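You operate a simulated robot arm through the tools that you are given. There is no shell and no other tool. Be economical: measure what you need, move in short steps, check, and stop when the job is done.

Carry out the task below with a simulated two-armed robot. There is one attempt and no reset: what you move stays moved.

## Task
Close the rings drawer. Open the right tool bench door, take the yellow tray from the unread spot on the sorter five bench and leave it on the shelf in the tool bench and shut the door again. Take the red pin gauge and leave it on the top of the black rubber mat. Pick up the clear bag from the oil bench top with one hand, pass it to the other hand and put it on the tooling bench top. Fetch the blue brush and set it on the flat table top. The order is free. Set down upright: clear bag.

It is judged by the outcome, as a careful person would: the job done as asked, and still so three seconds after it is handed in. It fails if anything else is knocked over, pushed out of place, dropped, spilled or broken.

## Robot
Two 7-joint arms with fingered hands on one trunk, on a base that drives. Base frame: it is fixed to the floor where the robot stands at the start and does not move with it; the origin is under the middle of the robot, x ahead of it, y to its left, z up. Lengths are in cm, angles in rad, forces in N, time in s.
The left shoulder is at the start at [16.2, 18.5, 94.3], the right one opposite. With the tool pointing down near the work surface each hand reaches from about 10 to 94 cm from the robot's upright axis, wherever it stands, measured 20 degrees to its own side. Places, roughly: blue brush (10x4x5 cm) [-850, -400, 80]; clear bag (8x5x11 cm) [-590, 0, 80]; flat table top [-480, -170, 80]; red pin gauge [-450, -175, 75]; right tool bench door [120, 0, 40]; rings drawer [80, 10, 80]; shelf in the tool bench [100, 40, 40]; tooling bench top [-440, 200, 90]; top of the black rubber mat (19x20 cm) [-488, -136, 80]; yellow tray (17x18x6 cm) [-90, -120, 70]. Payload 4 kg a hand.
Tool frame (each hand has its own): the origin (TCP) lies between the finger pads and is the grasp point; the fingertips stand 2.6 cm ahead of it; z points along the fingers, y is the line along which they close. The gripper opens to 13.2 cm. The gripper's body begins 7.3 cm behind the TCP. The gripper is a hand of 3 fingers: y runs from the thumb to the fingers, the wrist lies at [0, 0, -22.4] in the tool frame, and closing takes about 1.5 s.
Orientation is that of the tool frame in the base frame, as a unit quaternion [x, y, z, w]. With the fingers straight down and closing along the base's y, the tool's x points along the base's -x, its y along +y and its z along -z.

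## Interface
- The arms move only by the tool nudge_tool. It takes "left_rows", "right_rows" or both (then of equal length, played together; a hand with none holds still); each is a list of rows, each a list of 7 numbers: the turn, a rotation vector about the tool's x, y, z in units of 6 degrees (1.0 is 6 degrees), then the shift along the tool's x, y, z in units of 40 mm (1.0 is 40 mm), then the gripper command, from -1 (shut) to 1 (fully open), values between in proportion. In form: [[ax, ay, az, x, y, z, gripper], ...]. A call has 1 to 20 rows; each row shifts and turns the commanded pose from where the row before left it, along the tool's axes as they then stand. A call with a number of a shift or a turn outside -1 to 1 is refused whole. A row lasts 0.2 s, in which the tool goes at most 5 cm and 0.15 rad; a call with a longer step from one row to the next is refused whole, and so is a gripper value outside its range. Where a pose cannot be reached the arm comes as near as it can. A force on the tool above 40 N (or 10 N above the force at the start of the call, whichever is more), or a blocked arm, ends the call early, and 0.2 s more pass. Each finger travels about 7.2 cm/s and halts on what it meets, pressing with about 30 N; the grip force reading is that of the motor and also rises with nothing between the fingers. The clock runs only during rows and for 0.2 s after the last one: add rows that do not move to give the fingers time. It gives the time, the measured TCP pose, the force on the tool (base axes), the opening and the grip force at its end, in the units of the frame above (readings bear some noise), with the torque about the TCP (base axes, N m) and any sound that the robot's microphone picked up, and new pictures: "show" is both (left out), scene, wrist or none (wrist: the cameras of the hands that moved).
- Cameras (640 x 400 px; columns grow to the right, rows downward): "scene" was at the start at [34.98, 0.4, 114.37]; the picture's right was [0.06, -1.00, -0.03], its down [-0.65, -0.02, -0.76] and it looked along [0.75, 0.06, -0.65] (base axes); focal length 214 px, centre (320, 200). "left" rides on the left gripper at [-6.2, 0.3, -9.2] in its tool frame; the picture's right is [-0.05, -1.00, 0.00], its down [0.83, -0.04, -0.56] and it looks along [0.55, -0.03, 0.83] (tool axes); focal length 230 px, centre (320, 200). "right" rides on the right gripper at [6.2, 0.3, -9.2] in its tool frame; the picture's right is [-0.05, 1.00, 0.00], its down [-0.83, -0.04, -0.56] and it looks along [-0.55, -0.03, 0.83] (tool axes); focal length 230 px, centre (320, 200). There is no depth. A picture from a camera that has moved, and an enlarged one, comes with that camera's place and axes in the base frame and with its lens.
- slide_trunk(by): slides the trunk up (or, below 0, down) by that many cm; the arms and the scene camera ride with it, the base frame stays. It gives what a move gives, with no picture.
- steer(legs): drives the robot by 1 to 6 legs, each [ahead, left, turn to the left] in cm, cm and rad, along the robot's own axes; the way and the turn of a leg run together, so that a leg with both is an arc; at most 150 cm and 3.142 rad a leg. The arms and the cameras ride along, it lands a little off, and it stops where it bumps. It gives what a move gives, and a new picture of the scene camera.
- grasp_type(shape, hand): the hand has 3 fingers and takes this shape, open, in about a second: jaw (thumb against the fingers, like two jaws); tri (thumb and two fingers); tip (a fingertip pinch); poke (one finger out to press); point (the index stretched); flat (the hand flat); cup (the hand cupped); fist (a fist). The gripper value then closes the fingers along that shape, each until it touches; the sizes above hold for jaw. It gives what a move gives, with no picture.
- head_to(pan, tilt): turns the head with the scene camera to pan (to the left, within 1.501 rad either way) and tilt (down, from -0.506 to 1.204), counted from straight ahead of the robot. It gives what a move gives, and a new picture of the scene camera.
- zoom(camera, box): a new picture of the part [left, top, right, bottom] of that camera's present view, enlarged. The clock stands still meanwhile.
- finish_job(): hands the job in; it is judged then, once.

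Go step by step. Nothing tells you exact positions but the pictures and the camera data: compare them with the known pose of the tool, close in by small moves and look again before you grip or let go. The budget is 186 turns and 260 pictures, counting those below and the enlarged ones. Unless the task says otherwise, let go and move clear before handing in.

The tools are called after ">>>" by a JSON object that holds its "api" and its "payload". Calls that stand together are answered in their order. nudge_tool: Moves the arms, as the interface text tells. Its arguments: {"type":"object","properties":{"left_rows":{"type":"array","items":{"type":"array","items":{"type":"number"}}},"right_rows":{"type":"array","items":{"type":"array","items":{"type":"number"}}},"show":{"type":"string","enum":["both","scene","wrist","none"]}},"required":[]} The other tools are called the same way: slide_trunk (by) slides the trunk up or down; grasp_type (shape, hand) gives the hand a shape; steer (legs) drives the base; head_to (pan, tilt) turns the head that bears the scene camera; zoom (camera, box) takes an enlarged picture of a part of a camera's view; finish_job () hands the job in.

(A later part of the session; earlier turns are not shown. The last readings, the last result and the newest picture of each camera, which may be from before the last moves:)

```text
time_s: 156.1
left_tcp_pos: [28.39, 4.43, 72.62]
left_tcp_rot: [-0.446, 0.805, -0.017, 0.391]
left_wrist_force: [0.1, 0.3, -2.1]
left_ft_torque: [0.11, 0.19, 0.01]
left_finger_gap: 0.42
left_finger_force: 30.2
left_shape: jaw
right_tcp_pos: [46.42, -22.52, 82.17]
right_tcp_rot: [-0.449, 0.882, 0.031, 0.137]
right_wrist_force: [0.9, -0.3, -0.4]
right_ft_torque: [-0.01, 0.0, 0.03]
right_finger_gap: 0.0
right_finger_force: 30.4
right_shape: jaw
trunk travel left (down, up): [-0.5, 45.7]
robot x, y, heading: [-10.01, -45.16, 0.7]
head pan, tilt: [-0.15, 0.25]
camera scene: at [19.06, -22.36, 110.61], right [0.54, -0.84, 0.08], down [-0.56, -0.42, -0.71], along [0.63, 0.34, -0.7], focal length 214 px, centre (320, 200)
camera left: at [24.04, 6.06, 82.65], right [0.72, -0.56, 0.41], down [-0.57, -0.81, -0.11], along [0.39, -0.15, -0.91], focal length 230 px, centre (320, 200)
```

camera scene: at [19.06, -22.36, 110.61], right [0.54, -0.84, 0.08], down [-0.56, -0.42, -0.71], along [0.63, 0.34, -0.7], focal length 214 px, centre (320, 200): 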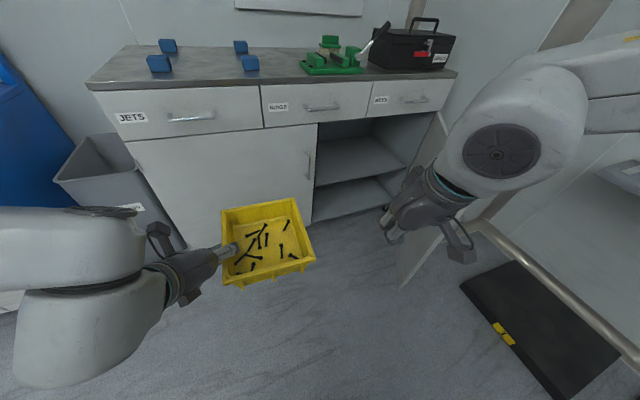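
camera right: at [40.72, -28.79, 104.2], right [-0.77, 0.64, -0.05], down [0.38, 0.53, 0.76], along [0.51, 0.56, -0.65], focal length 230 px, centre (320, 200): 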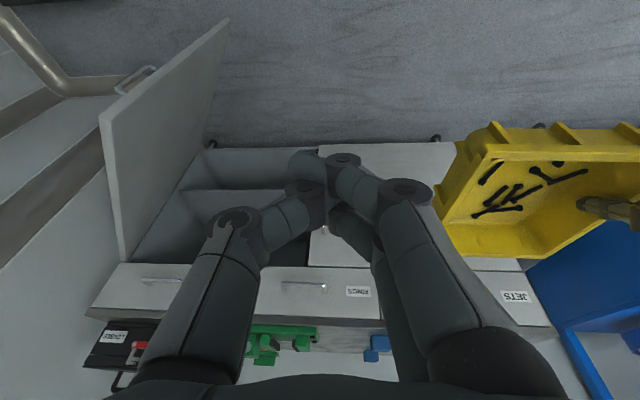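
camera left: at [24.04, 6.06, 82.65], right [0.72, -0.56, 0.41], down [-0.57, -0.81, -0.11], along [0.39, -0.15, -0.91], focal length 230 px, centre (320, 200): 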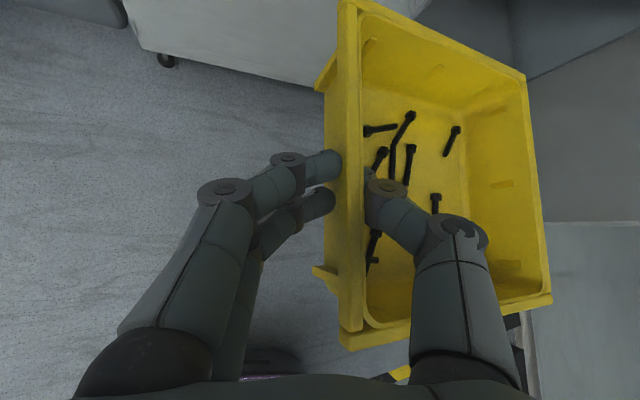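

Testing reach in free space: left hand ahead 16 cm and then down to z≈48.

>>> {"api": "nudge_tool", "payload": {"left_rows": [[0, 0, 0, -0.56, -0.12, 0.56, -1], [0, 0, 0, -0.56, -0.12, 0.56, -1], [0, 0, 0, -0.56, -0.12, 0.56, -1], [0, 0, 0, -0.56, -0.12, 0.56, -1], [0, 0, 0, -0.56, -0.12, 0.56, -1], [0, 0, 0, 0.46, 0.28, 0.52, -1], [0, 0, 0, 0.46, 0.28, 0.52, -1], [0, 0, 0, 0.46, 0.28, 0.52, -1], [0, 0, 0, 0.46, 0.28, 0.52, -1], [0, 0, 0, 0.46, 0.28, 0.52, -1], [0, 0, 0, 0.46, 0.28, 0.52, -1], [0, 0, 0, 0.46, 0.28, 0.52, -1], [0, 0, 0, 0.46, 0.28, 0.52, -1]], "show": "both"}}

```text
time_s: 158.9
left_tcp_pos: [41.01, 14.6, 48.62]
left_tcp_rot: [-0.447, 0.805, -0.016, 0.391]
left_wrist_force: [0.3, 0.5, -1.2]
left_ft_torque: [0.09, 0.19, -0.02]
left_finger_gap: 0.43
left_finger_force: 29.9
left_shape: jaw
right_tcp_pos: [46.63, -22.71, 82.04]
right_tcp_rot: [-0.45, 0.882, 0.031, 0.135]
right_wrist_force: [0.3, -0.2, -0.2]
right_ft_torque: [0.03, -0.04, -0.02]
right_finger_gap: 0.01
right_finger_force: 30.6
right_shape: jaw
trunk travel left (down, up): [-0.5, 45.7]
robot x, y, heading: [-10.09, -44.94, 0.704]
head pan, tilt: [-0.15, 0.25]
camera scene: at [19.12, -22.28, 110.56], right [0.54, -0.84, 0.08], down [-0.56, -0.42, -0.71], along [0.63, 0.34, -0.7], focal length 214 px, centre (320, 200)
camera left: at [36.56, 16.35, 58.74], right [0.72, -0.56, 0.41], down [-0.57, -0.81, -0.11], along [0.39, -0.15, -0.91], focal length 230 px, centre (320, 200)
```

scene: 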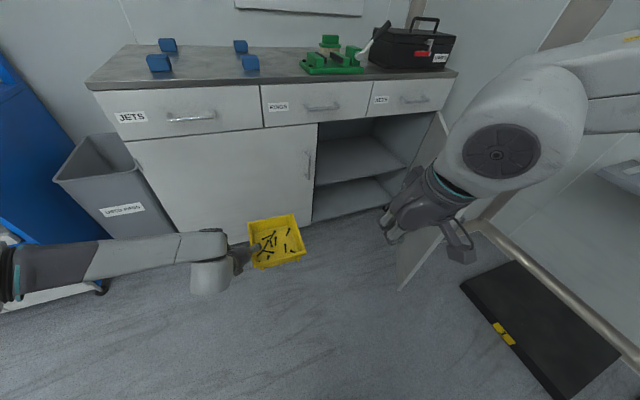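
left: 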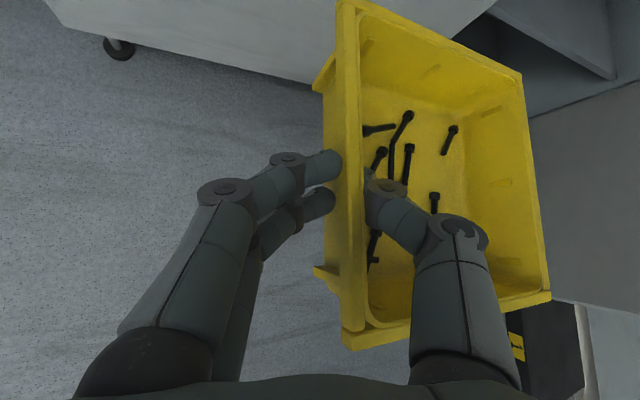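

The left arm can hold the tray at shelf height. I'll raise the right hand clear of the door top and drive to just in front of the opening.

>>> {"api": "nudge_tool", "payload": {"right_rows": [[0, 0, 0, 0.3, 0.2, -0.9, -1], [0, 0, 0, 0.3, 0.2, -0.9, -1], [0, 0, 0, 0.3, 0.2, -0.9, -1], [0, 0, 0, 0.5, 0.2, -0.9, -1], [0, 0, 0, 0.5, 0, -0.5, -1]], "show": "none"}}

>>> {"api": "steer", "payload": {"legs": [[0, -46.8, 0], [24, 0, 0]]}}

>>> {"api": "head_to", "payload": {"pan": 0.1, "tilt": 0.4}}

```text
time_s: 160.1
left_tcp_pos: [40.93, 14.47, 48.87]
left_tcp_rot: [-0.447, 0.805, -0.015, 0.391]
left_wrist_force: [-0.3, -0.2, -3.0]
left_ft_torque: [0.08, 0.21, -0.01]
left_finger_gap: 0.44
left_finger_force: 29.9
left_shape: jaw
right_tcp_pos: [35.92, -29.78, 95.43]
right_tcp_rot: [-0.449, 0.882, 0.031, 0.137]
right_wrist_force: [-0.5, -0.6, 0.1]
right_ft_torque: [0.01, -0.02, 0.01]
right_finger_gap: 0.0
right_finger_force: 30.0
right_shape: jaw
trunk travel left (down, up): [-0.5, 45.7]
robot x, y, heading: [-10.28, -44.68, 0.703]
head pan, tilt: [-0.15, 0.25]
```

```text
time_s: 164.2
left_tcp_pos: [88.82, -5.3, 48.68]
left_tcp_rot: [-0.449, 0.804, -0.015, 0.39]
left_wrist_force: [0.5, -0.2, -2.7]
left_ft_torque: [0.1, 0.18, 0.0]
left_finger_gap: 0.41
left_finger_force: 30.1
left_shape: jaw
right_tcp_pos: [84.0, -49.55, 95.39]
right_tcp_rot: [-0.451, 0.882, 0.032, 0.136]
right_wrist_force: [-0.5, 0.0, -0.3]
right_ft_torque: [-0.02, 0.04, -0.01]
right_finger_gap: 0.01
right_finger_force: 29.9
right_shape: jaw
trunk travel left (down, up): [-0.5, 45.7]
robot x, y, heading: [37.92, -65.04, 0.71]
head pan, tilt: [-0.15, 0.25]
camera scene: at [67.09, -42.25, 110.58], right [0.54, -0.84, 0.08], down [-0.56, -0.43, -0.71], along [0.63, 0.35, -0.7], focal length 214 px, centre (320, 200)
```

scene: 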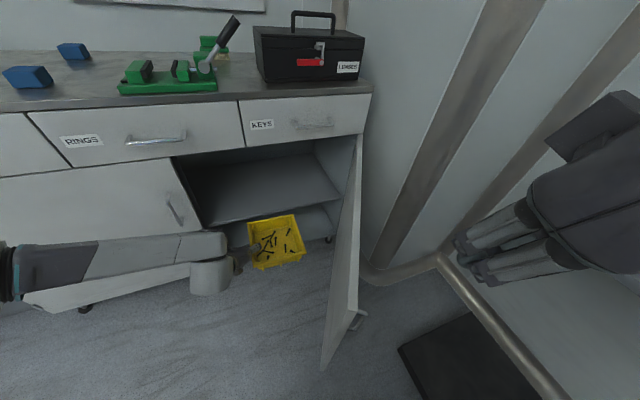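

```text
time_s: 165.0
left_tcp_pos: [88.63, -5.35, 48.68]
left_tcp_rot: [-0.448, 0.804, -0.015, 0.391]
left_wrist_force: [0.0, -0.9, -2.9]
left_ft_torque: [0.08, 0.21, -0.04]
left_finger_gap: 0.39
left_finger_force: 29.7
left_shape: jaw
right_tcp_pos: [84.06, -49.57, 95.29]
right_tcp_rot: [-0.451, 0.882, 0.032, 0.137]
right_wrist_force: [-1.2, 0.2, -0.1]
right_ft_torque: [0.01, 0.02, -0.03]
right_finger_gap: 0.01
right_finger_force: 30.1
right_shape: jaw
trunk travel left (down, up): [-0.5, 45.7]
robot x, y, heading: [38.01, -64.98, 0.711]
head pan, tilt: [0.099, 0.4]
camera scene: at [64.98, -41.02, 109.42], right [0.71, -0.7, -0.05], down [-0.58, -0.55, -0.6], along [0.39, 0.46, -0.8], focal length 214 px, centre (320, 200)
```

scene: 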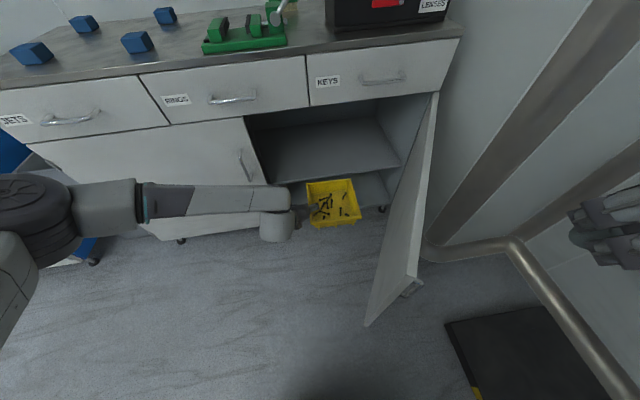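

The door turns out to be about 59 cm wide and only ~60° open, so the base would get close to it. I'll push it further open with the right hand: first bring the hand to its inner side.

>>> {"api": "nudge_tool", "payload": {"right_rows": [[0, 0, 0, -0.82, 0.24, 0.235, -1], [0, 0, 0, -0.82, 0.24, 0.235, -1], [0, 0, 0, -0.82, 0.24, 0.235, -1], [0, 0, 0, -0.82, 0.24, 0.235, -1], [0, 0, 0, -0.82, 0.24, 0.235, -1], [0, 0, 0, 0.276, 0, 0.96, -1], [0, 0, 0, 0.276, 0, 0.96, -1], [0, 0, 0, 0.276, 0, 0.96, -1]], "show": "scene"}}

```text
time_s: 166.8
left_tcp_pos: [88.69, -5.31, 48.77]
left_tcp_rot: [-0.448, 0.804, -0.016, 0.39]
left_wrist_force: [0.6, -0.5, -1.9]
left_ft_torque: [0.09, 0.21, 0.01]
left_finger_gap: 0.43
left_finger_force: 30.3
left_shape: jaw
right_tcp_pos: [90.71, -33.26, 83.0]
right_tcp_rot: [-0.451, 0.881, 0.031, 0.137]
right_wrist_force: [0.0, -0.7, 0.5]
right_ft_torque: [0.04, 0.0, -0.02]
right_finger_gap: 0.01
right_finger_force: 30.1
right_shape: jaw
trunk travel left (down, up): [-0.5, 45.7]
robot x, y, heading: [38.02, -64.84, 0.712]
head pan, tilt: [0.099, 0.4]
camera scene: at [65.05, -40.98, 109.37], right [0.71, -0.7, -0.05], down [-0.58, -0.55, -0.6], along [0.39, 0.46, -0.8], focal length 214 px, centre (320, 200)
```

scene: 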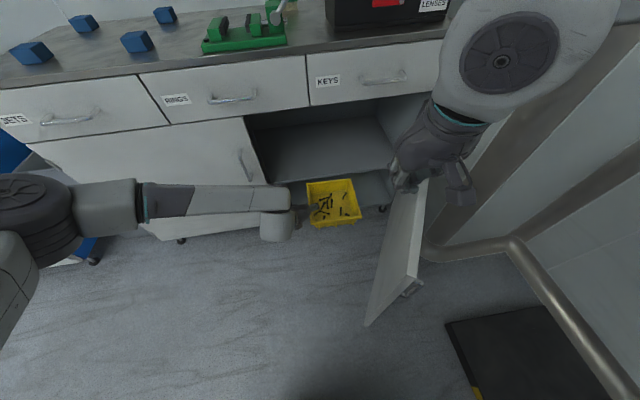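

Hand is only ~5 cm inside the door line; shifting left a bit more and then lowering.

>>> {"api": "nudge_tool", "payload": {"right_rows": [[0, 0, 0, -0.3, 0.8, 0.1, -1], [0, 0, 0, -0.3, 0.8, 0.1, -1], [0, 0, 0, 0.276, 0, 0.96, -1], [0, 0, 0, 0.276, 0, 0.96, -1], [0, 0, 0, 0.276, 0, 0.96, -1], [0, 0, 0, 0.276, 0, 0.96, -1]], "show": "scene"}}

```text
time_s: 168.2
left_tcp_pos: [88.74, -5.28, 48.61]
left_tcp_rot: [-0.449, 0.804, -0.015, 0.39]
left_wrist_force: [0.7, 0.0, -1.7]
left_ft_torque: [0.11, 0.18, -0.01]
left_finger_gap: 0.42
left_finger_force: 29.7
left_shape: jaw
right_tcp_pos: [89.3, -30.12, 66.87]
right_tcp_rot: [-0.45, 0.882, 0.031, 0.137]
right_wrist_force: [-0.7, -0.4, -0.1]
right_ft_torque: [0.03, 0.01, -0.02]
right_finger_gap: 0.01
right_finger_force: 30.2
right_shape: jaw
right hand out of reach, approached as far as the arm can: row 2
trunk travel left (down, up): [-0.5, 45.7]
robot x, y, heading: [38.23, -65.37, 0.716]
head pan, tilt: [0.099, 0.4]
camera scene: at [65.1, -40.93, 109.33], right [0.71, -0.7, -0.05], down [-0.58, -0.55, -0.6], along [0.39, 0.46, -0.8], focal length 214 px, centre (320, 200)
```

scene: 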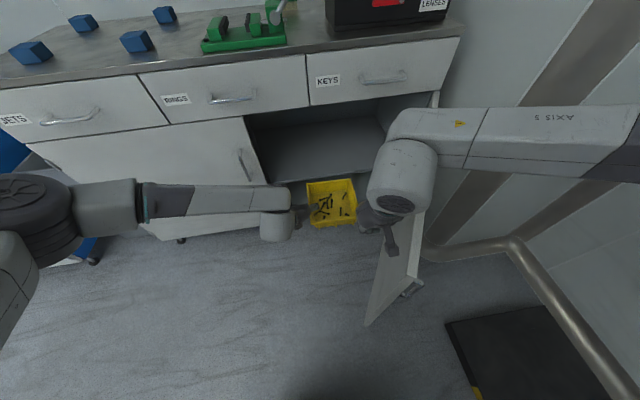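

Inside the door. Pushing it gently open.

>>> {"api": "nudge_tool", "payload": {"right_rows": [[0, 0, 0, 0, -0.35, 0, -1], [0, 0, 0, 0, -0.35, 0, -1], [0, 0, 0, 0, -0.35, 0, -1], [0, 0, 0, 0, -0.35, 0, -1], [0, 0, 0, 0, -0.35, 0, -1], [0, 0, 0, 0, -0.35, 0, -1], [0, 0, 0, 0, -0.35, 0, -1], [0, 0, 0, 0, -0.35, 0, -1], [0, 0, 0, 0, -0.35, 0, -1], [0, 0, 0, 0, -0.35, 0, -1], [0, 0, 0, 0, -0.35, 0, -1], [0, 0, 0, 0, -0.35, 0, -1], [0, 0, 0, 0, -0.35, 0, -1], [0, 0, 0, 0, -0.35, 0, -1], [0, 0, 0, 0, -0.35, 0, -1], [0, 0, 0, 0, -0.35, 0, -1], [0, 0, 0, 0, -0.35, 0, -1], [0, 0, 0, 0, -0.35, 0, -1]], "show": "scene"}}

```text
time_s: 172.0
left_tcp_pos: [88.7, -5.32, 48.77]
left_tcp_rot: [-0.448, 0.804, -0.016, 0.391]
left_wrist_force: [0.1, -0.1, -2.5]
left_ft_torque: [0.09, 0.22, -0.01]
left_finger_gap: 0.42
left_finger_force: 29.6
left_shape: jaw
right_tcp_pos: [109.61, -45.24, 68.35]
right_tcp_rot: [-0.451, 0.882, 0.031, 0.136]
right_wrist_force: [0.7, 0.1, 0.0]
right_ft_torque: [0.03, -0.01, -0.03]
right_finger_gap: 0.0
right_finger_force: 30.5
right_shape: jaw
trunk travel left (down, up): [-0.5, 45.7]
robot x, y, heading: [38.16, -64.79, 0.705]
head pan, tilt: [0.099, 0.4]
camera scene: at [65.0, -41.02, 109.41], right [0.71, -0.7, -0.05], down [-0.58, -0.55, -0.6], along [0.39, 0.46, -0.8], focal length 214 px, centre (320, 200)
```

scene: 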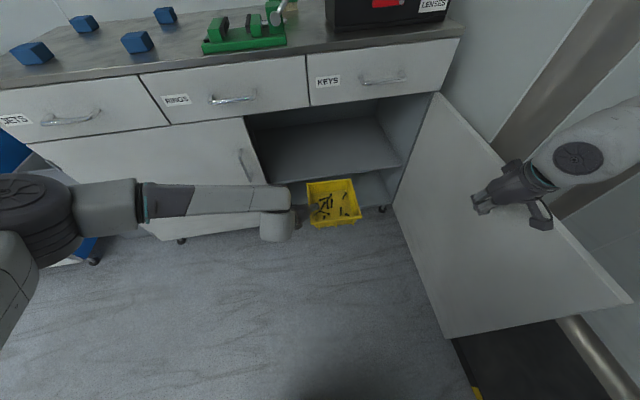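

The door is now wide open. Raising the right arm away.

>>> {"api": "nudge_tool", "payload": {"right_rows": [[0, 0, 0, 0, 0.3, -0.3, -1], [0, 0, 0, -0.276, 0, -0.96, -1], [0, 0, 0, -0.276, 0, -0.96, -1], [0, 0, 0, -0.276, 0, -0.96, -1], [0, 0, 0, -0.276, 0, -0.96, -1], [0, 0, 0, -0.276, 0, -0.96, -1], [0, 0, 0, -0.276, 0, -0.96, -1], [0, 0, 0, -0.276, 0, -0.96, -1], [0, 0, 0, -0.276, 0, -0.96, -1], [0, 0, 0, 0.9, 0.3, -0.3, -1], [0, 0, 0, 0.9, 0.3, -0.3, -1], [0, 0, 0, 0.9, 0.3, -0.3, -1], [0, 0, 0, 0.9, 0, -0.3, -1]], "show": "none"}}

>>> {"api": "steer", "payload": {"legs": [[14, 0, 0]]}}

>>> {"api": "nudge_tool", "payload": {"left_rows": [[0, 0, 0, 0, 0, 0, -1]], "show": "both"}}

```text
time_s: 174.8
left_tcp_pos: [88.76, -5.31, 48.91]
left_tcp_rot: [-0.449, 0.803, -0.015, 0.391]
left_wrist_force: [0.7, 0.0, -2.3]
left_ft_torque: [0.11, 0.16, 0.01]
left_finger_gap: 0.41
left_finger_force: 29.5
left_shape: jaw
right_tcp_pos: [94.53, -53.55, 101.91]
right_tcp_rot: [-0.451, 0.881, 0.032, 0.137]
right_wrist_force: [0.7, 0.2, -0.1]
right_ft_torque: [-0.02, -0.04, 0.04]
right_finger_gap: 0.0
right_finger_force: 30.3
right_shape: jaw
trunk travel left (down, up): [-0.5, 45.7]
robot x, y, heading: [38.12, -65.11, 0.708]
head pan, tilt: [0.099, 0.4]
```

```text
time_s: 176.2
left_tcp_pos: [99.37, 3.77, 48.68]
left_tcp_rot: [-0.448, 0.804, -0.016, 0.391]
left_wrist_force: [-0.4, -0.7, -2.7]
left_ft_torque: [0.09, 0.21, -0.01]
left_finger_gap: 0.43
left_finger_force: 29.5
left_shape: jaw
right_tcp_pos: [105.31, -44.3, 101.86]
right_tcp_rot: [-0.451, 0.882, 0.033, 0.137]
right_wrist_force: [0.5, 0.1, 1.0]
right_ft_torque: [-0.02, 0.02, 0.01]
right_finger_gap: 0.0
right_finger_force: 30.0
right_shape: jaw
trunk travel left (down, up): [-0.5, 45.7]
robot x, y, heading: [48.83, -56.08, 0.711]
head pan, tilt: [0.099, 0.4]
camera scene: at [75.7, -31.87, 109.38], right [0.71, -0.7, -0.05], down [-0.58, -0.55, -0.6], along [0.39, 0.46, -0.8], focal length 214 px, centre (320, 200)
```

scene: 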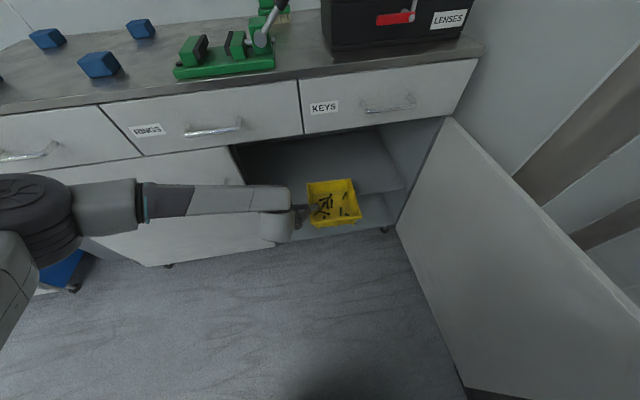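

```text
time_s: 176.6
left_tcp_pos: [99.39, 3.81, 48.7]
left_tcp_rot: [-0.448, 0.804, -0.015, 0.391]
left_wrist_force: [1.2, 0.3, -2.8]
left_ft_torque: [0.08, 0.2, 0.02]
left_finger_gap: 0.41
left_finger_force: 29.9
left_shape: jaw
right_tcp_pos: [105.51, -44.39, 101.84]
right_tcp_rot: [-0.451, 0.882, 0.031, 0.136]
right_wrist_force: [0.4, 0.9, 0.4]
right_ft_torque: [-0.01, 0.0, -0.01]
right_finger_gap: 0.0
right_finger_force: 29.8
right_shape: jaw
trunk travel left (down, up): [-0.5, 45.7]
robot x, y, heading: [48.73, -56.29, 0.704]
head pan, tilt: [0.099, 0.4]
camera scene: at [75.61, -31.95, 109.43], right [0.71, -0.7, -0.05], down [-0.58, -0.55, -0.6], along [0.39, 0.46, -0.8], focal length 214 px, centre (320, 200)
camera left: at [94.98, 5.48, 58.89], right [0.72, -0.56, 0.41], down [-0.57, -0.81, -0.11], along [0.39, -0.15, -0.91], focal length 230 px, centre (320, 200)
```

scene: 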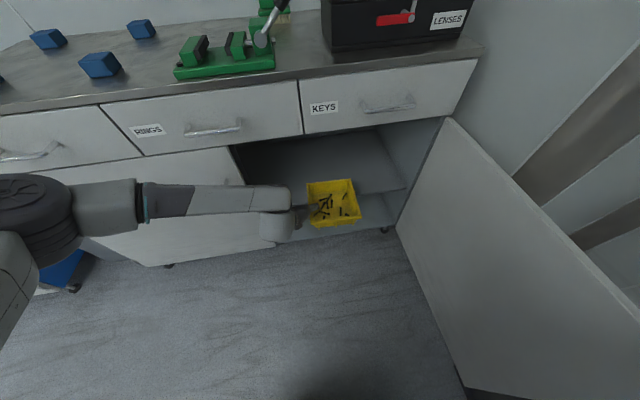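
left: 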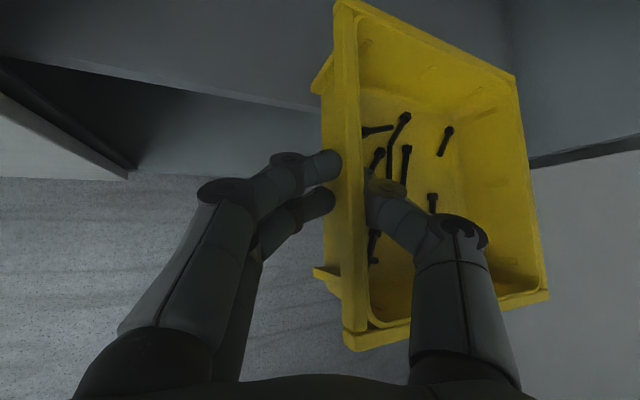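

Tray is at the mouth of the opening; raising it 2 cm for safety, then driving in 12 cm.

>>> {"api": "nudge_tool", "payload": {"left_rows": [[0, 0, 0, -0.15, -0.094, -0.173, -1], [0, 0, 0, -0.15, -0.094, -0.173, -1]], "show": "none"}}

>>> {"api": "steer", "payload": {"legs": [[12, 0, 0]]}}

>>> {"api": "nudge_tool", "payload": {"left_rows": [[0, 0, 0, 0, 0, 0, -1]], "show": "wrist"}}

```text
time_s: 177.2
left_tcp_pos: [99.31, 3.76, 50.82]
left_tcp_rot: [-0.448, 0.804, -0.015, 0.391]
left_wrist_force: [-0.6, -0.3, -3.0]
left_ft_torque: [0.08, 0.2, -0.01]
left_finger_gap: 0.39
left_finger_force: 30.2
left_shape: jaw
right_tcp_pos: [105.31, -44.34, 101.85]
right_tcp_rot: [-0.451, 0.882, 0.032, 0.137]
right_wrist_force: [1.1, -0.4, -0.5]
right_ft_torque: [0.01, -0.03, -0.01]
right_finger_gap: 0.0
right_finger_force: 29.9
right_shape: jaw
trunk travel left (down, up): [-0.5, 45.7]
robot x, y, heading: [48.62, -55.69, 0.712]
head pan, tilt: [0.099, 0.4]
```

```text
time_s: 178.4
left_tcp_pos: [108.54, 11.58, 50.66]
left_tcp_rot: [-0.447, 0.805, -0.017, 0.39]
left_wrist_force: [-0.2, 0.4, -2.4]
left_ft_torque: [0.1, 0.2, -0.02]
left_finger_gap: 0.42
left_finger_force: 30.1
left_shape: jaw
right_tcp_pos: [114.42, -36.51, 101.78]
right_tcp_rot: [-0.45, 0.882, 0.031, 0.137]
right_wrist_force: [-0.3, -0.1, 0.0]
right_ft_torque: [-0.03, 0.04, 0.0]
right_finger_gap: 0.02
right_finger_force: 30.2
right_shape: jaw
trunk travel left (down, up): [-0.5, 45.7]
robot x, y, heading: [57.93, -48.26, 0.708]
head pan, tilt: [0.099, 0.4]
camera scene: at [84.8, -24.13, 109.39], right [0.71, -0.7, -0.05], down [-0.58, -0.55, -0.6], along [0.39, 0.46, -0.8], focal length 214 px, centre (320, 200)
```

scene: 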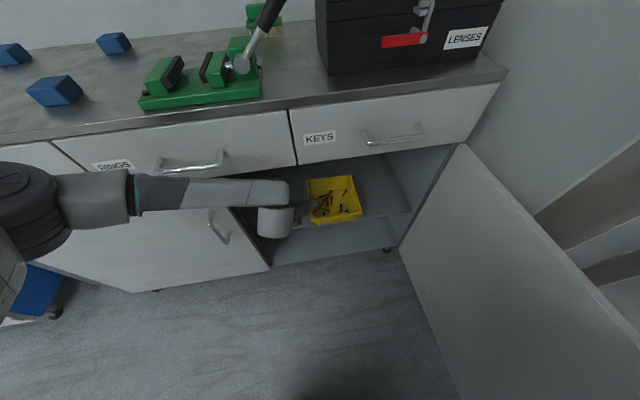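

```text
time_s: 178.8
left_tcp_pos: [108.54, 11.41, 50.78]
left_tcp_rot: [-0.447, 0.804, -0.016, 0.391]
left_wrist_force: [-1.1, -0.6, -2.1]
left_ft_torque: [0.1, 0.17, 0.0]
left_finger_gap: 0.43
left_finger_force: 29.8
left_shape: jaw
right_tcp_pos: [114.41, -36.62, 101.85]
right_tcp_rot: [-0.45, 0.882, 0.031, 0.136]
right_wrist_force: [-0.4, -0.1, 0.4]
right_ft_torque: [0.01, -0.03, 0.01]
right_finger_gap: 0.0
right_finger_force: 30.4
right_shape: jaw
trunk travel left (down, up): [-0.5, 45.7]
robot x, y, heading: [57.87, -48.21, 0.709]
head pan, tilt: [0.099, 0.4]
camera left: at [104.18, 13.21, 60.87], right [0.72, -0.56, 0.41], down [-0.57, -0.81, -0.11], along [0.39, -0.15, -0.91], focal length 230 px, centre (320, 200)
```

left: 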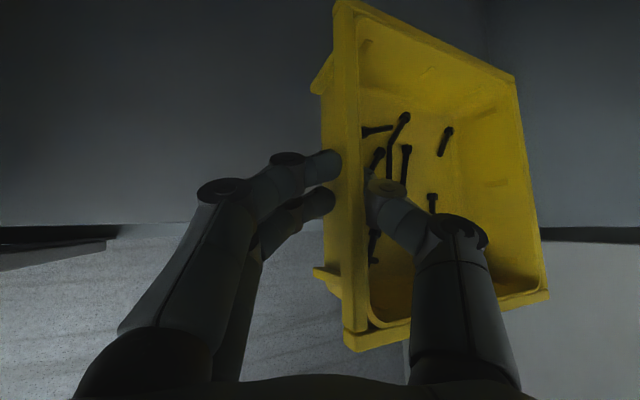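

The shelf edge is recessed ~5 cm; tray centre is about 3 cm inside the edge. I'll lower it onto the shelf here, release, and then push it in.

>>> {"api": "nudge_tool", "payload": {"left_rows": [[0, 0, 0, 0.154, 0.094, 0.174, -1], [0, 0, 0, 0.154, 0.094, 0.174, -1], [0, 0, 0, 0.154, 0.094, 0.174, -1], [0, 0, 0, 0.154, 0.094, 0.174, -1], [0, 0, 0, 0, 0, 0, -1]], "show": "wrist"}}

```text
time_s: 180.0
left_tcp_pos: [107.92, 11.65, 47.22]
left_tcp_rot: [-0.447, 0.805, -0.018, 0.391]
left_wrist_force: [0.1, 0.6, -2.2]
left_ft_torque: [0.09, 0.21, 0.0]
left_finger_gap: 0.42
left_finger_force: 30.2
left_shape: jaw
left hand out of reach, approached as far as the arm can: row 4
right_tcp_pos: [114.42, -36.57, 101.88]
right_tcp_rot: [-0.451, 0.881, 0.033, 0.137]
right_wrist_force: [0.0, -0.2, -1.6]
right_ft_torque: [0.0, -0.01, 0.0]
right_finger_gap: 0.0
right_finger_force: 28.9
right_shape: jaw
trunk travel left (down, up): [-0.5, 45.7]
robot x, y, heading: [57.55, -48.25, 0.704]
head pan, tilt: [0.099, 0.4]
camera left: at [103.53, 13.48, 57.33], right [0.72, -0.56, 0.41], down [-0.57, -0.81, -0.11], along [0.39, -0.15, -0.91], focal length 230 px, centre (320, 200)
```

left: 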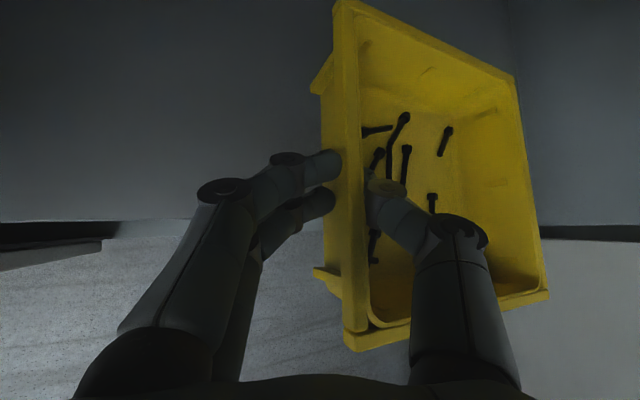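

Arm limit reached at this distance; base back 8 cm while the arm extends the same, then continue down.

>>> {"api": "steer", "payload": {"legs": [[-8, 0, 0]]}}

>>> {"api": "nudge_tool", "payload": {"left_rows": [[0, 0, 0, -0.35, -0.075, 0.35, -1], [0, 0, 0, -0.35, -0.075, 0.35, -1], [0, 0, 0, -0.35, -0.075, 0.35, -1], [0, 0, 0, -0.35, -0.075, 0.35, -1], [0, 0, 0, 0.12, 0.075, 0.14, -1], [0, 0, 0, 0.12, 0.075, 0.14, -1], [0, 0, 0, 0, 0, 0, -1]], "show": "wrist"}}

```text
time_s: 181.1
left_tcp_pos: [101.79, 6.46, 47.29]
left_tcp_rot: [-0.447, 0.804, -0.017, 0.392]
left_wrist_force: [-0.3, -0.3, -1.4]
left_ft_torque: [0.12, 0.15, -0.02]
left_finger_gap: 0.41
left_finger_force: 30.0
left_shape: jaw
right_tcp_pos: [108.27, -41.82, 101.92]
right_tcp_rot: [-0.451, 0.882, 0.032, 0.137]
right_wrist_force: [-0.2, 0.1, 0.6]
right_ft_torque: [0.06, 0.04, 0.02]
right_finger_gap: 0.0
right_finger_force: 29.3
right_shape: jaw
trunk travel left (down, up): [-0.5, 45.7]
robot x, y, heading: [51.5, -53.54, 0.71]
head pan, tilt: [0.099, 0.4]
camera scene: at [78.55, -29.43, 109.45], right [0.71, -0.7, -0.05], down [-0.58, -0.55, -0.6], along [0.39, 0.46, -0.8], focal length 214 px, centre (320, 200)
```

scene: 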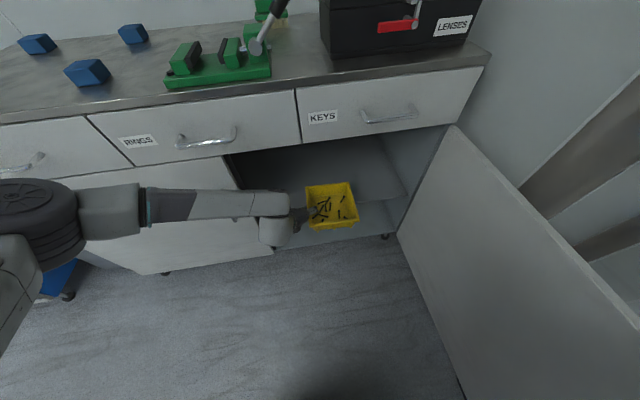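

```text
time_s: 182.7
left_tcp_pos: [104.04, 12.27, 48.39]
left_tcp_rot: [-0.447, 0.804, -0.016, 0.391]
left_wrist_force: [0.3, 0.2, -2.2]
left_ft_torque: [0.06, 0.24, -0.03]
left_finger_gap: 0.4
left_finger_force: 30.0
left_shape: jaw
left hand out of reach, approached as far as the arm can: row 1, 2, 3, 4, 5, 6
right_tcp_pos: [108.47, -41.78, 101.83]
right_tcp_rot: [-0.451, 0.882, 0.032, 0.136]
right_wrist_force: [0.0, -0.1, -0.4]
right_ft_torque: [-0.03, 0.01, 0.01]
right_finger_gap: 0.0
right_finger_force: 30.1
right_shape: jaw
trunk travel left (down, up): [-0.5, 45.7]
robot x, y, heading: [51.23, -53.34, 0.708]
head pan, tilt: [0.099, 0.4]
camera left: at [99.63, 14.07, 58.47], right [0.72, -0.56, 0.41], down [-0.57, -0.81, -0.11], along [0.39, -0.15, -0.91], focal length 230 px, centre (320, 200)
```

left: 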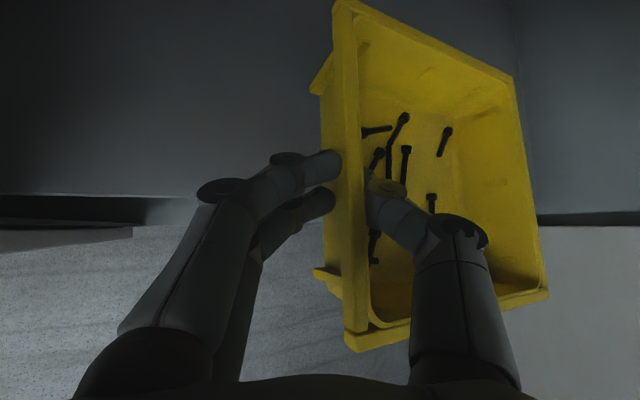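

The arm is near its limit in this direction; shift the base right 12 cm and bring the hand left relative to the body for better reach.

>>> {"api": "steer", "payload": {"legs": [[2, -12, 0]]}}

>>> {"api": "nudge_tool", "payload": {"left_rows": [[0, 0, 0, -0.18, 0.46, -0.09, -1], [0, 0, 0, -0.18, 0.46, -0.09, -1], [0, 0, 0, -0.18, 0.46, -0.09, -1], [0, 0, 0, -0.18, 0.46, -0.09, -1], [0, 0, 0, -0.18, 0.46, -0.09, -1], [0, 0, 0, 0.12, 0.075, 0.14, -1], [0, 0, 0, 0.12, 0.075, 0.14, -1], [0, 0, 0, 0.12, 0.075, 0.14, -1], [0, 0, 0, 0, 0, 0, -1]], "show": "both"}}

```text
time_s: 183.9
left_tcp_pos: [113.48, 4.3, 48.41]
left_tcp_rot: [-0.447, 0.804, -0.016, 0.391]
left_wrist_force: [0.0, -0.5, -2.5]
left_ft_torque: [0.1, 0.21, 0.03]
left_finger_gap: 0.41
left_finger_force: 29.8
left_shape: jaw
right_tcp_pos: [117.73, -49.86, 101.81]
right_tcp_rot: [-0.45, 0.882, 0.032, 0.136]
right_wrist_force: [-0.2, -0.5, 0.3]
right_ft_torque: [0.0, 0.0, 0.03]
right_finger_gap: 0.0
right_finger_force: 29.7
right_shape: jaw
trunk travel left (down, up): [-0.5, 45.7]
robot x, y, heading: [60.67, -61.1, 0.703]
head pan, tilt: [0.099, 0.4]
camera scene: at [88.09, -37.37, 109.4], right [0.71, -0.7, -0.05], down [-0.58, -0.55, -0.6], along [0.39, 0.46, -0.8], focal length 214 px, centre (320, 200)
```

scene: 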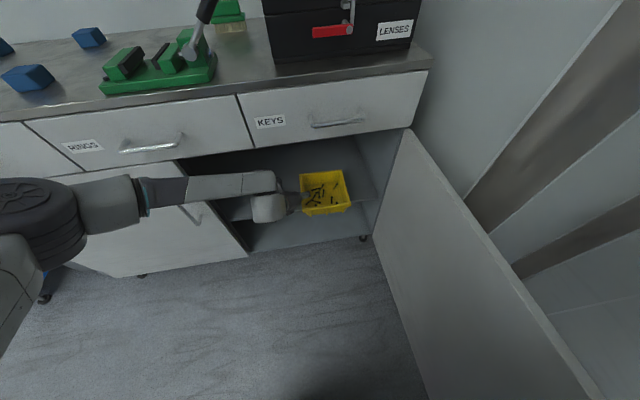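

```text
time_s: 185.9
left_tcp_pos: [106.73, 11.89, 45.93]
left_tcp_rot: [-0.447, 0.804, -0.017, 0.391]
left_wrist_force: [0.1, 0.1, -2.6]
left_ft_torque: [0.09, 0.17, 0.0]
left_finger_gap: 0.42
left_finger_force: 30.2
left_shape: jaw
right_tcp_pos: [117.68, -49.79, 101.79]
right_tcp_rot: [-0.45, 0.882, 0.032, 0.136]
right_wrist_force: [1.2, 0.0, 0.1]
right_ft_torque: [-0.03, -0.01, 0.01]
right_finger_gap: 0.0
right_finger_force: 29.9
right_shape: jaw
trunk travel left (down, up): [-0.5, 45.7]
robot x, y, heading: [60.7, -61.75, 0.701]
head pan, tilt: [0.099, 0.4]
camera scene: at [87.98, -37.29, 109.42], right [0.71, -0.7, -0.05], down [-0.58, -0.55, -0.6], along [0.39, 0.46, -0.8], focal length 214 px, centre (320, 200)
camera left: at [102.37, 13.65, 56.04], right [0.72, -0.56, 0.41], down [-0.57, -0.81, -0.11], along [0.39, -0.15, -0.91], focal length 230 px, centre (320, 200)
```

scene: 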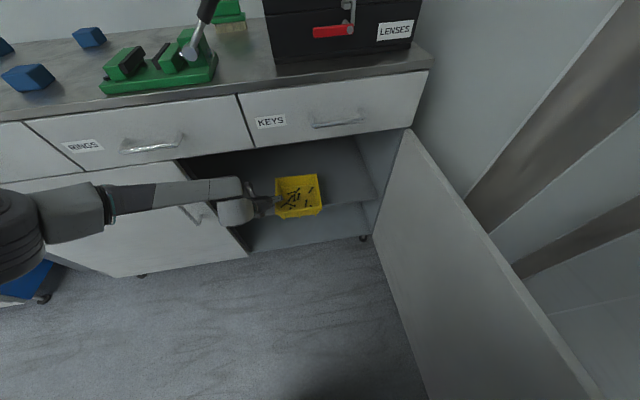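
left: 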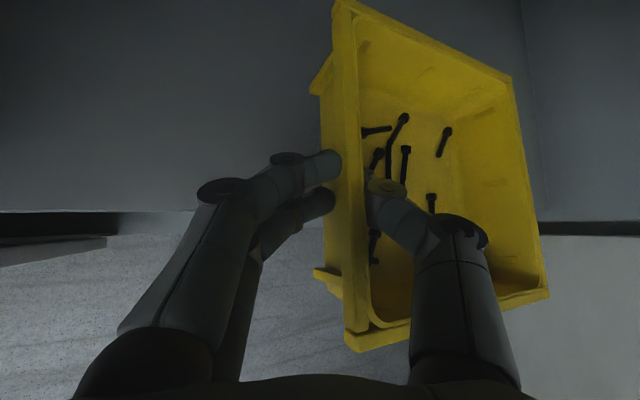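

Good, lower reach now. Nudging 4 cm deeper, then lowering to contact.

>>> {"api": "nudge_tool", "payload": {"left_rows": [[0, 0, 0, -0.19, 0.0, 0.163, -1], [0, 0, 0, -0.19, 0.0, 0.163, -1], [0, 0, 0, -0.19, 0.0, 0.163, -1], [0, 0, 0, -0.19, 0.0, 0.163, -1], [0, 0, 0, 0.12, 0.075, 0.14, -1], [0, 0, 0, 0.077, 0.047, 0.087, -1], [0, 0, 0, 0.077, 0.047, 0.087, -1], [0, 0, 0, 0, 0, 0, -1]], "show": "wrist"}}

```text
time_s: 187.7
left_tcp_pos: [109.28, 15.05, 44.31]
left_tcp_rot: [-0.446, 0.805, -0.017, 0.391]
left_wrist_force: [-0.2, 0.2, -2.6]
left_ft_torque: [0.08, 0.2, 0.0]
left_finger_gap: 0.42
left_finger_force: 30.0
left_shape: jaw
right_tcp_pos: [117.67, -49.72, 101.82]
right_tcp_rot: [-0.45, 0.882, 0.031, 0.136]
right_wrist_force: [0.8, 0.0, 0.3]
right_ft_torque: [0.0, 0.02, 0.0]
right_finger_gap: 0.0
right_finger_force: 30.5
right_shape: jaw
trunk travel left (down, up): [-0.5, 45.7]
robot x, y, heading: [60.36, -61.74, 0.705]
head pan, tilt: [0.099, 0.4]
camera left: at [104.94, 16.75, 54.39], right [0.72, -0.56, 0.41], down [-0.57, -0.81, -0.11], along [0.39, -0.15, -0.91], focal length 230 px, centre (320, 200)
```

left: 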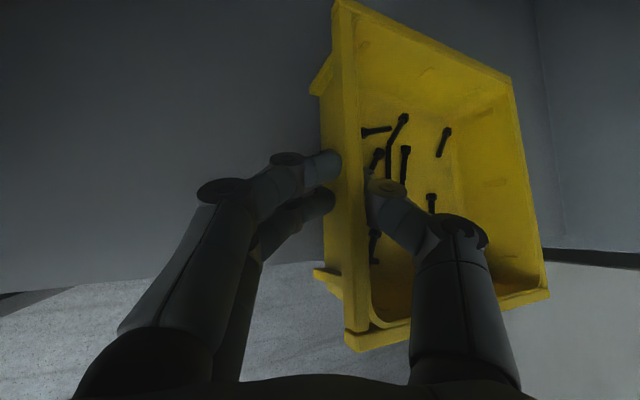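

No contact yet; continuing down slowly.

>>> {"api": "nudge_tool", "payload": {"left_rows": [[0, 0, 0, 0.092, 0.056, 0.104, -1], [0, 0, 0, 0.092, 0.056, 0.104, -1], [0, 0, 0, 0.092, 0.056, 0.104, -1], [0, 0, 0, 0.092, 0.056, 0.104, -1], [0, 0, 0, 0, 0, 0, -1]], "show": "wrist"}}

```text
time_s: 188.9
left_tcp_pos: [108.18, 14.68, 43.09]
left_tcp_rot: [-0.447, 0.804, -0.016, 0.391]
left_wrist_force: [0.0, 0.5, -1.6]
left_ft_torque: [0.1, 0.12, 0.03]
left_finger_gap: 0.41
left_finger_force: 29.5
left_shape: jaw
left hand out of reach, approached as far as the arm can: row 1, 2, 4
right_tcp_pos: [117.67, -49.78, 101.84]
right_tcp_rot: [-0.45, 0.882, 0.031, 0.136]
right_wrist_force: [0.7, 0.8, 0.4]
right_ft_torque: [0.0, 0.0, 0.01]
right_finger_gap: 0.01
right_finger_force: 29.9
right_shape: jaw
trunk travel left (down, up): [-0.5, 45.7]
robot x, y, heading: [60.91, -61.28, 0.706]
head pan, tilt: [0.099, 0.4]
camera left: at [103.85, 16.48, 53.19], right [0.72, -0.56, 0.41], down [-0.57, -0.81, -0.11], along [0.39, -0.15, -0.91], focal length 230 px, centre (320, 200)
```

left: 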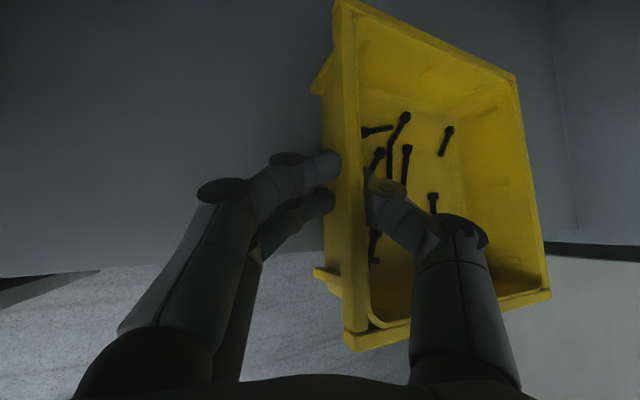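

Some load is being taken up. I'll roll the hand slightly to let the right side settle on the shelf.

>>> {"api": "nudge_tool", "payload": {"left_rows": [[-0.38, 0.02, 0.325, 0, 0, 0, -1], [-0.38, 0.02, 0.325, 0, 0, 0, -1], [0, 0, 0, 0, 0, 0, -1]], "show": "both"}}

```text
time_s: 189.7
left_tcp_pos: [107.85, 14.62, 43.36]
left_tcp_rot: [-0.435, 0.82, 0.028, 0.371]
left_wrist_force: [0.2, 0.3, -1.0]
left_ft_torque: [0.08, -0.04, 0.07]
left_finger_gap: 0.39
left_finger_force: 30.2
left_shape: jaw
left hand out of reach, approached as far as the arm can: row 2
right_tcp_pos: [117.65, -49.79, 101.87]
right_tcp_rot: [-0.45, 0.882, 0.032, 0.137]
right_wrist_force: [0.2, -0.3, -0.4]
right_ft_torque: [0.01, 0.01, -0.01]
right_finger_gap: 0.0
right_finger_force: 29.6
right_shape: jaw
trunk travel left (down, up): [-0.5, 45.7]
robot x, y, heading: [60.96, -61.3, 0.703]
head pan, tilt: [0.099, 0.4]
camera scene: at [87.98, -37.29, 109.41], right [0.71, -0.7, -0.05], down [-0.58, -0.55, -0.6], along [0.39, 0.46, -0.8], focal length 214 px, centre (320, 200)
camera left: at [104.41, 15.76, 53.77], right [0.75, -0.58, 0.31], down [-0.58, -0.81, -0.11], along [0.32, -0.09, -0.94], focal length 230 px, centre (320, 200)
```

scene: 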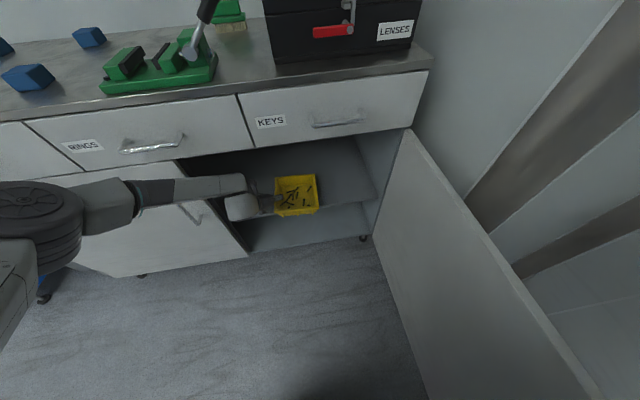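
left: 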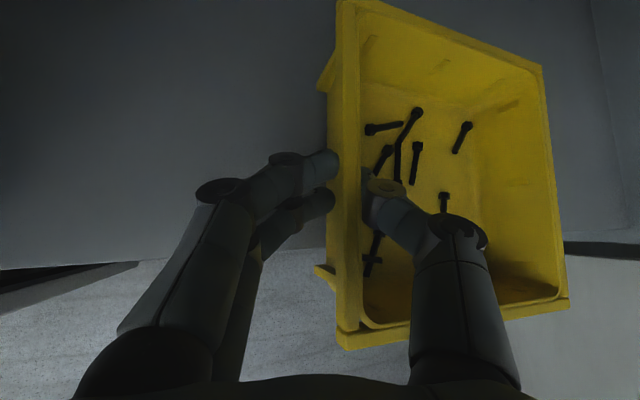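

The right side rests on the shelf now. Releasing slowly.

>>> {"api": "nudge_tool", "payload": {"left_rows": [[0, 0, 0, 0, 0, 0, -0.95], [0, 0, 0, 0, 0, 0, -0.85], [0, 0, 0, 0, 0, 0, -0.7], [0, 0, 0, 0, 0, 0, -0.5], [0, 0, 0, 0, 0, 0, -0.35], [0, 0, 0, 0, 0, 0, -0.3]], "show": "both"}}

```text
time_s: 191.1
left_tcp_pos: [108.0, 14.6, 43.27]
left_tcp_rot: [-0.434, 0.82, 0.027, 0.371]
left_wrist_force: [-1.8, 0.6, 0.2]
left_ft_torque: [0.03, -0.02, -0.01]
left_finger_gap: 4.55
left_finger_force: 0.1
left_shape: jaw
right_tcp_pos: [117.64, -49.8, 101.91]
right_tcp_rot: [-0.45, 0.882, 0.031, 0.137]
right_wrist_force: [0.6, -0.6, -0.5]
right_ft_torque: [-0.03, -0.02, 0.01]
right_finger_gap: 0.01
right_finger_force: 30.0
right_shape: jaw
trunk travel left (down, up): [-0.5, 45.7]
robot x, y, heading: [60.84, -61.24, 0.707]
head pan, tilt: [0.099, 0.4]
camera scene: at [87.97, -37.3, 109.42], right [0.71, -0.7, -0.05], down [-0.58, -0.55, -0.6], along [0.39, 0.46, -0.8], focal length 214 px, centre (320, 200)
camera left: at [104.4, 15.76, 53.78], right [0.75, -0.58, 0.31], down [-0.58, -0.81, -0.11], along [0.32, -0.09, -0.94], focal length 230 px, centre (320, 200)
```

scene: 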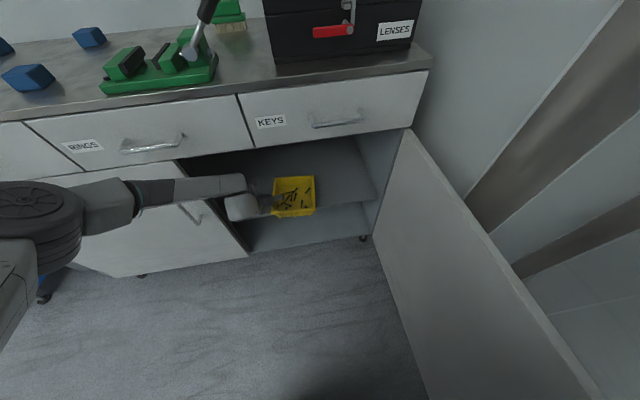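
left: 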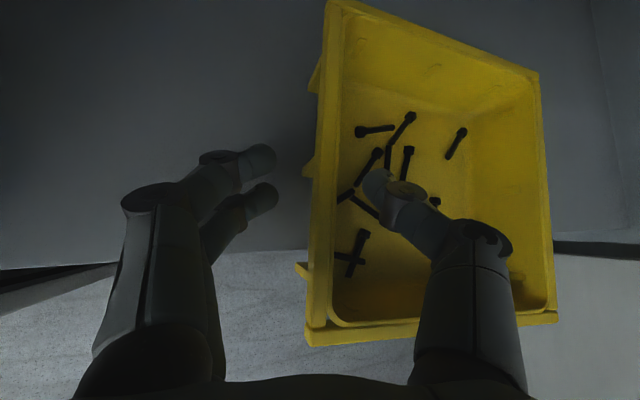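

The tray stands on the shelf with a slight front overhang. Lifting the fingers out and backing off before pushing it in fully.

>>> {"api": "nudge_tool", "payload": {"left_rows": [[0, 0, 0, -0.37, -0.16, -0.42, -0.3], [0, 0, 0, -0.37, -0.16, -0.42, -0.3], [0, 0, 0, -0.37, -0.16, -0.42, -0.3], [0, 0, 0, 0.567, -0.02, -0.489, -0.3], [0, 0, 0, 0.567, -0.02, -0.489, -0.5], [0, 0, 0, 0.567, -0.02, -0.489, -1], [0, 0, 0, 0.567, -0.02, -0.489, -1], [0, 0, 0, 0.4, -0.02, -0.35, -1]], "show": "both"}}

```text
time_s: 192.9
left_tcp_pos: [99.37, 3.63, 50.33]
left_tcp_rot: [-0.435, 0.82, 0.029, 0.372]
left_wrist_force: [-0.1, -0.6, 0.1]
left_ft_torque: [0.02, -0.02, -0.02]
left_finger_gap: 0.01
left_finger_force: 29.4
left_shape: jaw
right_tcp_pos: [117.6, -49.82, 101.87]
right_tcp_rot: [-0.45, 0.882, 0.032, 0.136]
right_wrist_force: [0.2, -0.6, 0.5]
right_ft_torque: [-0.05, 0.01, 0.01]
right_finger_gap: 0.02
right_finger_force: 30.1
right_shape: jaw
trunk travel left (down, up): [-0.5, 45.7]
robot x, y, heading: [61.05, -61.39, 0.708]
head pan, tilt: [0.099, 0.4]
camera scene: at [87.96, -37.32, 109.43], right [0.71, -0.7, -0.05], down [-0.58, -0.55, -0.6], along [0.39, 0.46, -0.8], focal length 214 px, centre (320, 200)
camera left: at [95.78, 4.75, 60.86], right [0.75, -0.58, 0.31], down [-0.58, -0.81, -0.11], along [0.32, -0.09, -0.94], focal length 230 px, centre (320, 200)
```

scene: 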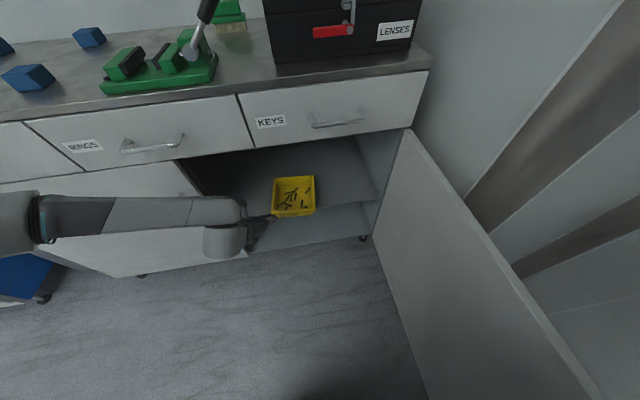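
left: 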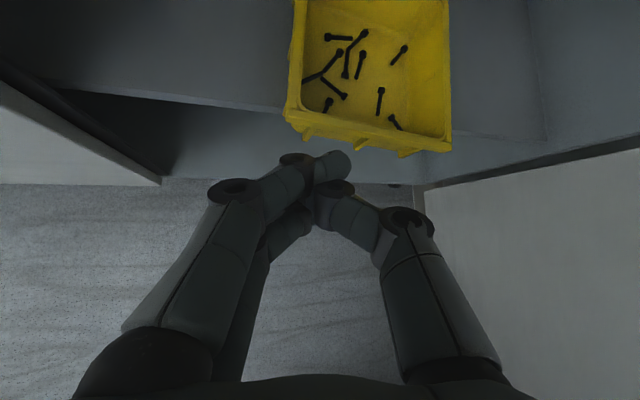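

Now push the tray's front wall in by about 6 cm with the closed fingertips.

>>> {"api": "nudge_tool", "payload": {"left_rows": [[0, 0, 0, 0.32, -0.29, 0.39, -1], [0, 0, 0, 0.32, -0.29, 0.39, -1], [0, 0, 0, 0.32, -0.29, 0.39, -1], [0, 0, 0, -0.235, 0.008, 0.203, -1], [0, 0, 0, -0.235, 0.008, 0.203, -1], [0, 0, 0, -0.235, 0.008, 0.203, -1], [0, 0, 0, -0.235, 0.008, 0.203, -1], [0, 0, 0, -0.235, 0.008, 0.203, -1], [0, 0, 0, -0.235, 0.008, 0.203, -1], [0, 0, 0, -0.235, 0.008, 0.203, -1], [0, 0, 0, -0.235, 0.008, 0.203, -1]], "show": "both"}}

```text
time_s: 195.3
left_tcp_pos: [109.38, 8.43, 45.53]
left_tcp_rot: [-0.435, 0.82, 0.028, 0.371]
left_wrist_force: [-0.5, -0.7, 1.1]
left_ft_torque: [-0.02, 0.01, 0.02]
left_finger_gap: 0.0
left_finger_force: 29.8
left_shape: jaw
right_tcp_pos: [117.65, -49.83, 101.78]
right_tcp_rot: [-0.45, 0.882, 0.031, 0.137]
right_wrist_force: [-0.2, -0.2, -0.3]
right_ft_torque: [-0.02, 0.0, 0.01]
right_finger_gap: 0.0
right_finger_force: 29.9
right_shape: jaw
trunk travel left (down, up): [-0.5, 45.7]
robot x, y, heading: [61.23, -60.98, 0.709]
head pan, tilt: [0.099, 0.4]
camera scene: at [87.95, -37.33, 109.43], right [0.71, -0.7, -0.05], down [-0.58, -0.55, -0.6], along [0.39, 0.46, -0.8], focal length 214 px, centre (320, 200)
camera left: at [105.8, 9.47, 56.0], right [0.75, -0.58, 0.31], down [-0.58, -0.81, -0.11], along [0.32, -0.1, -0.94], focal length 230 px, centre (320, 200)
```

scene: 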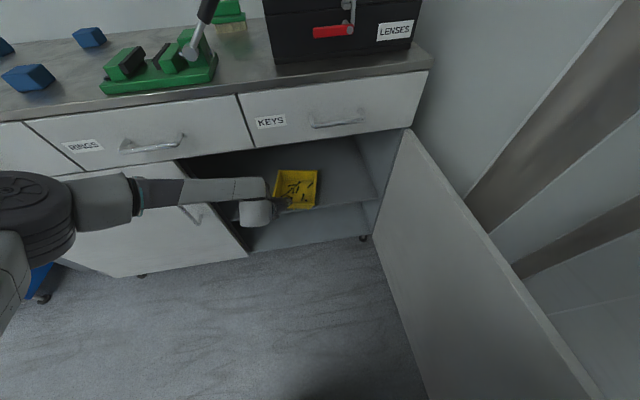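
left: 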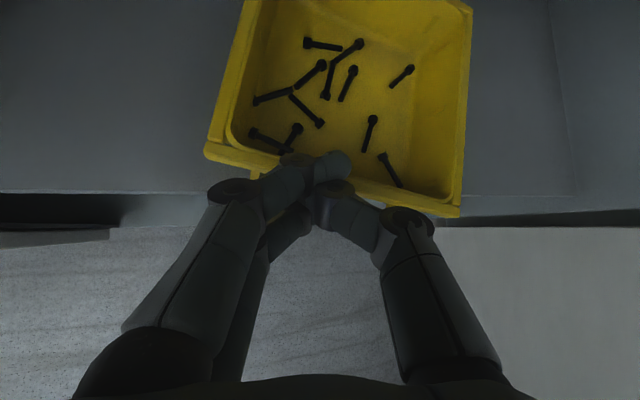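

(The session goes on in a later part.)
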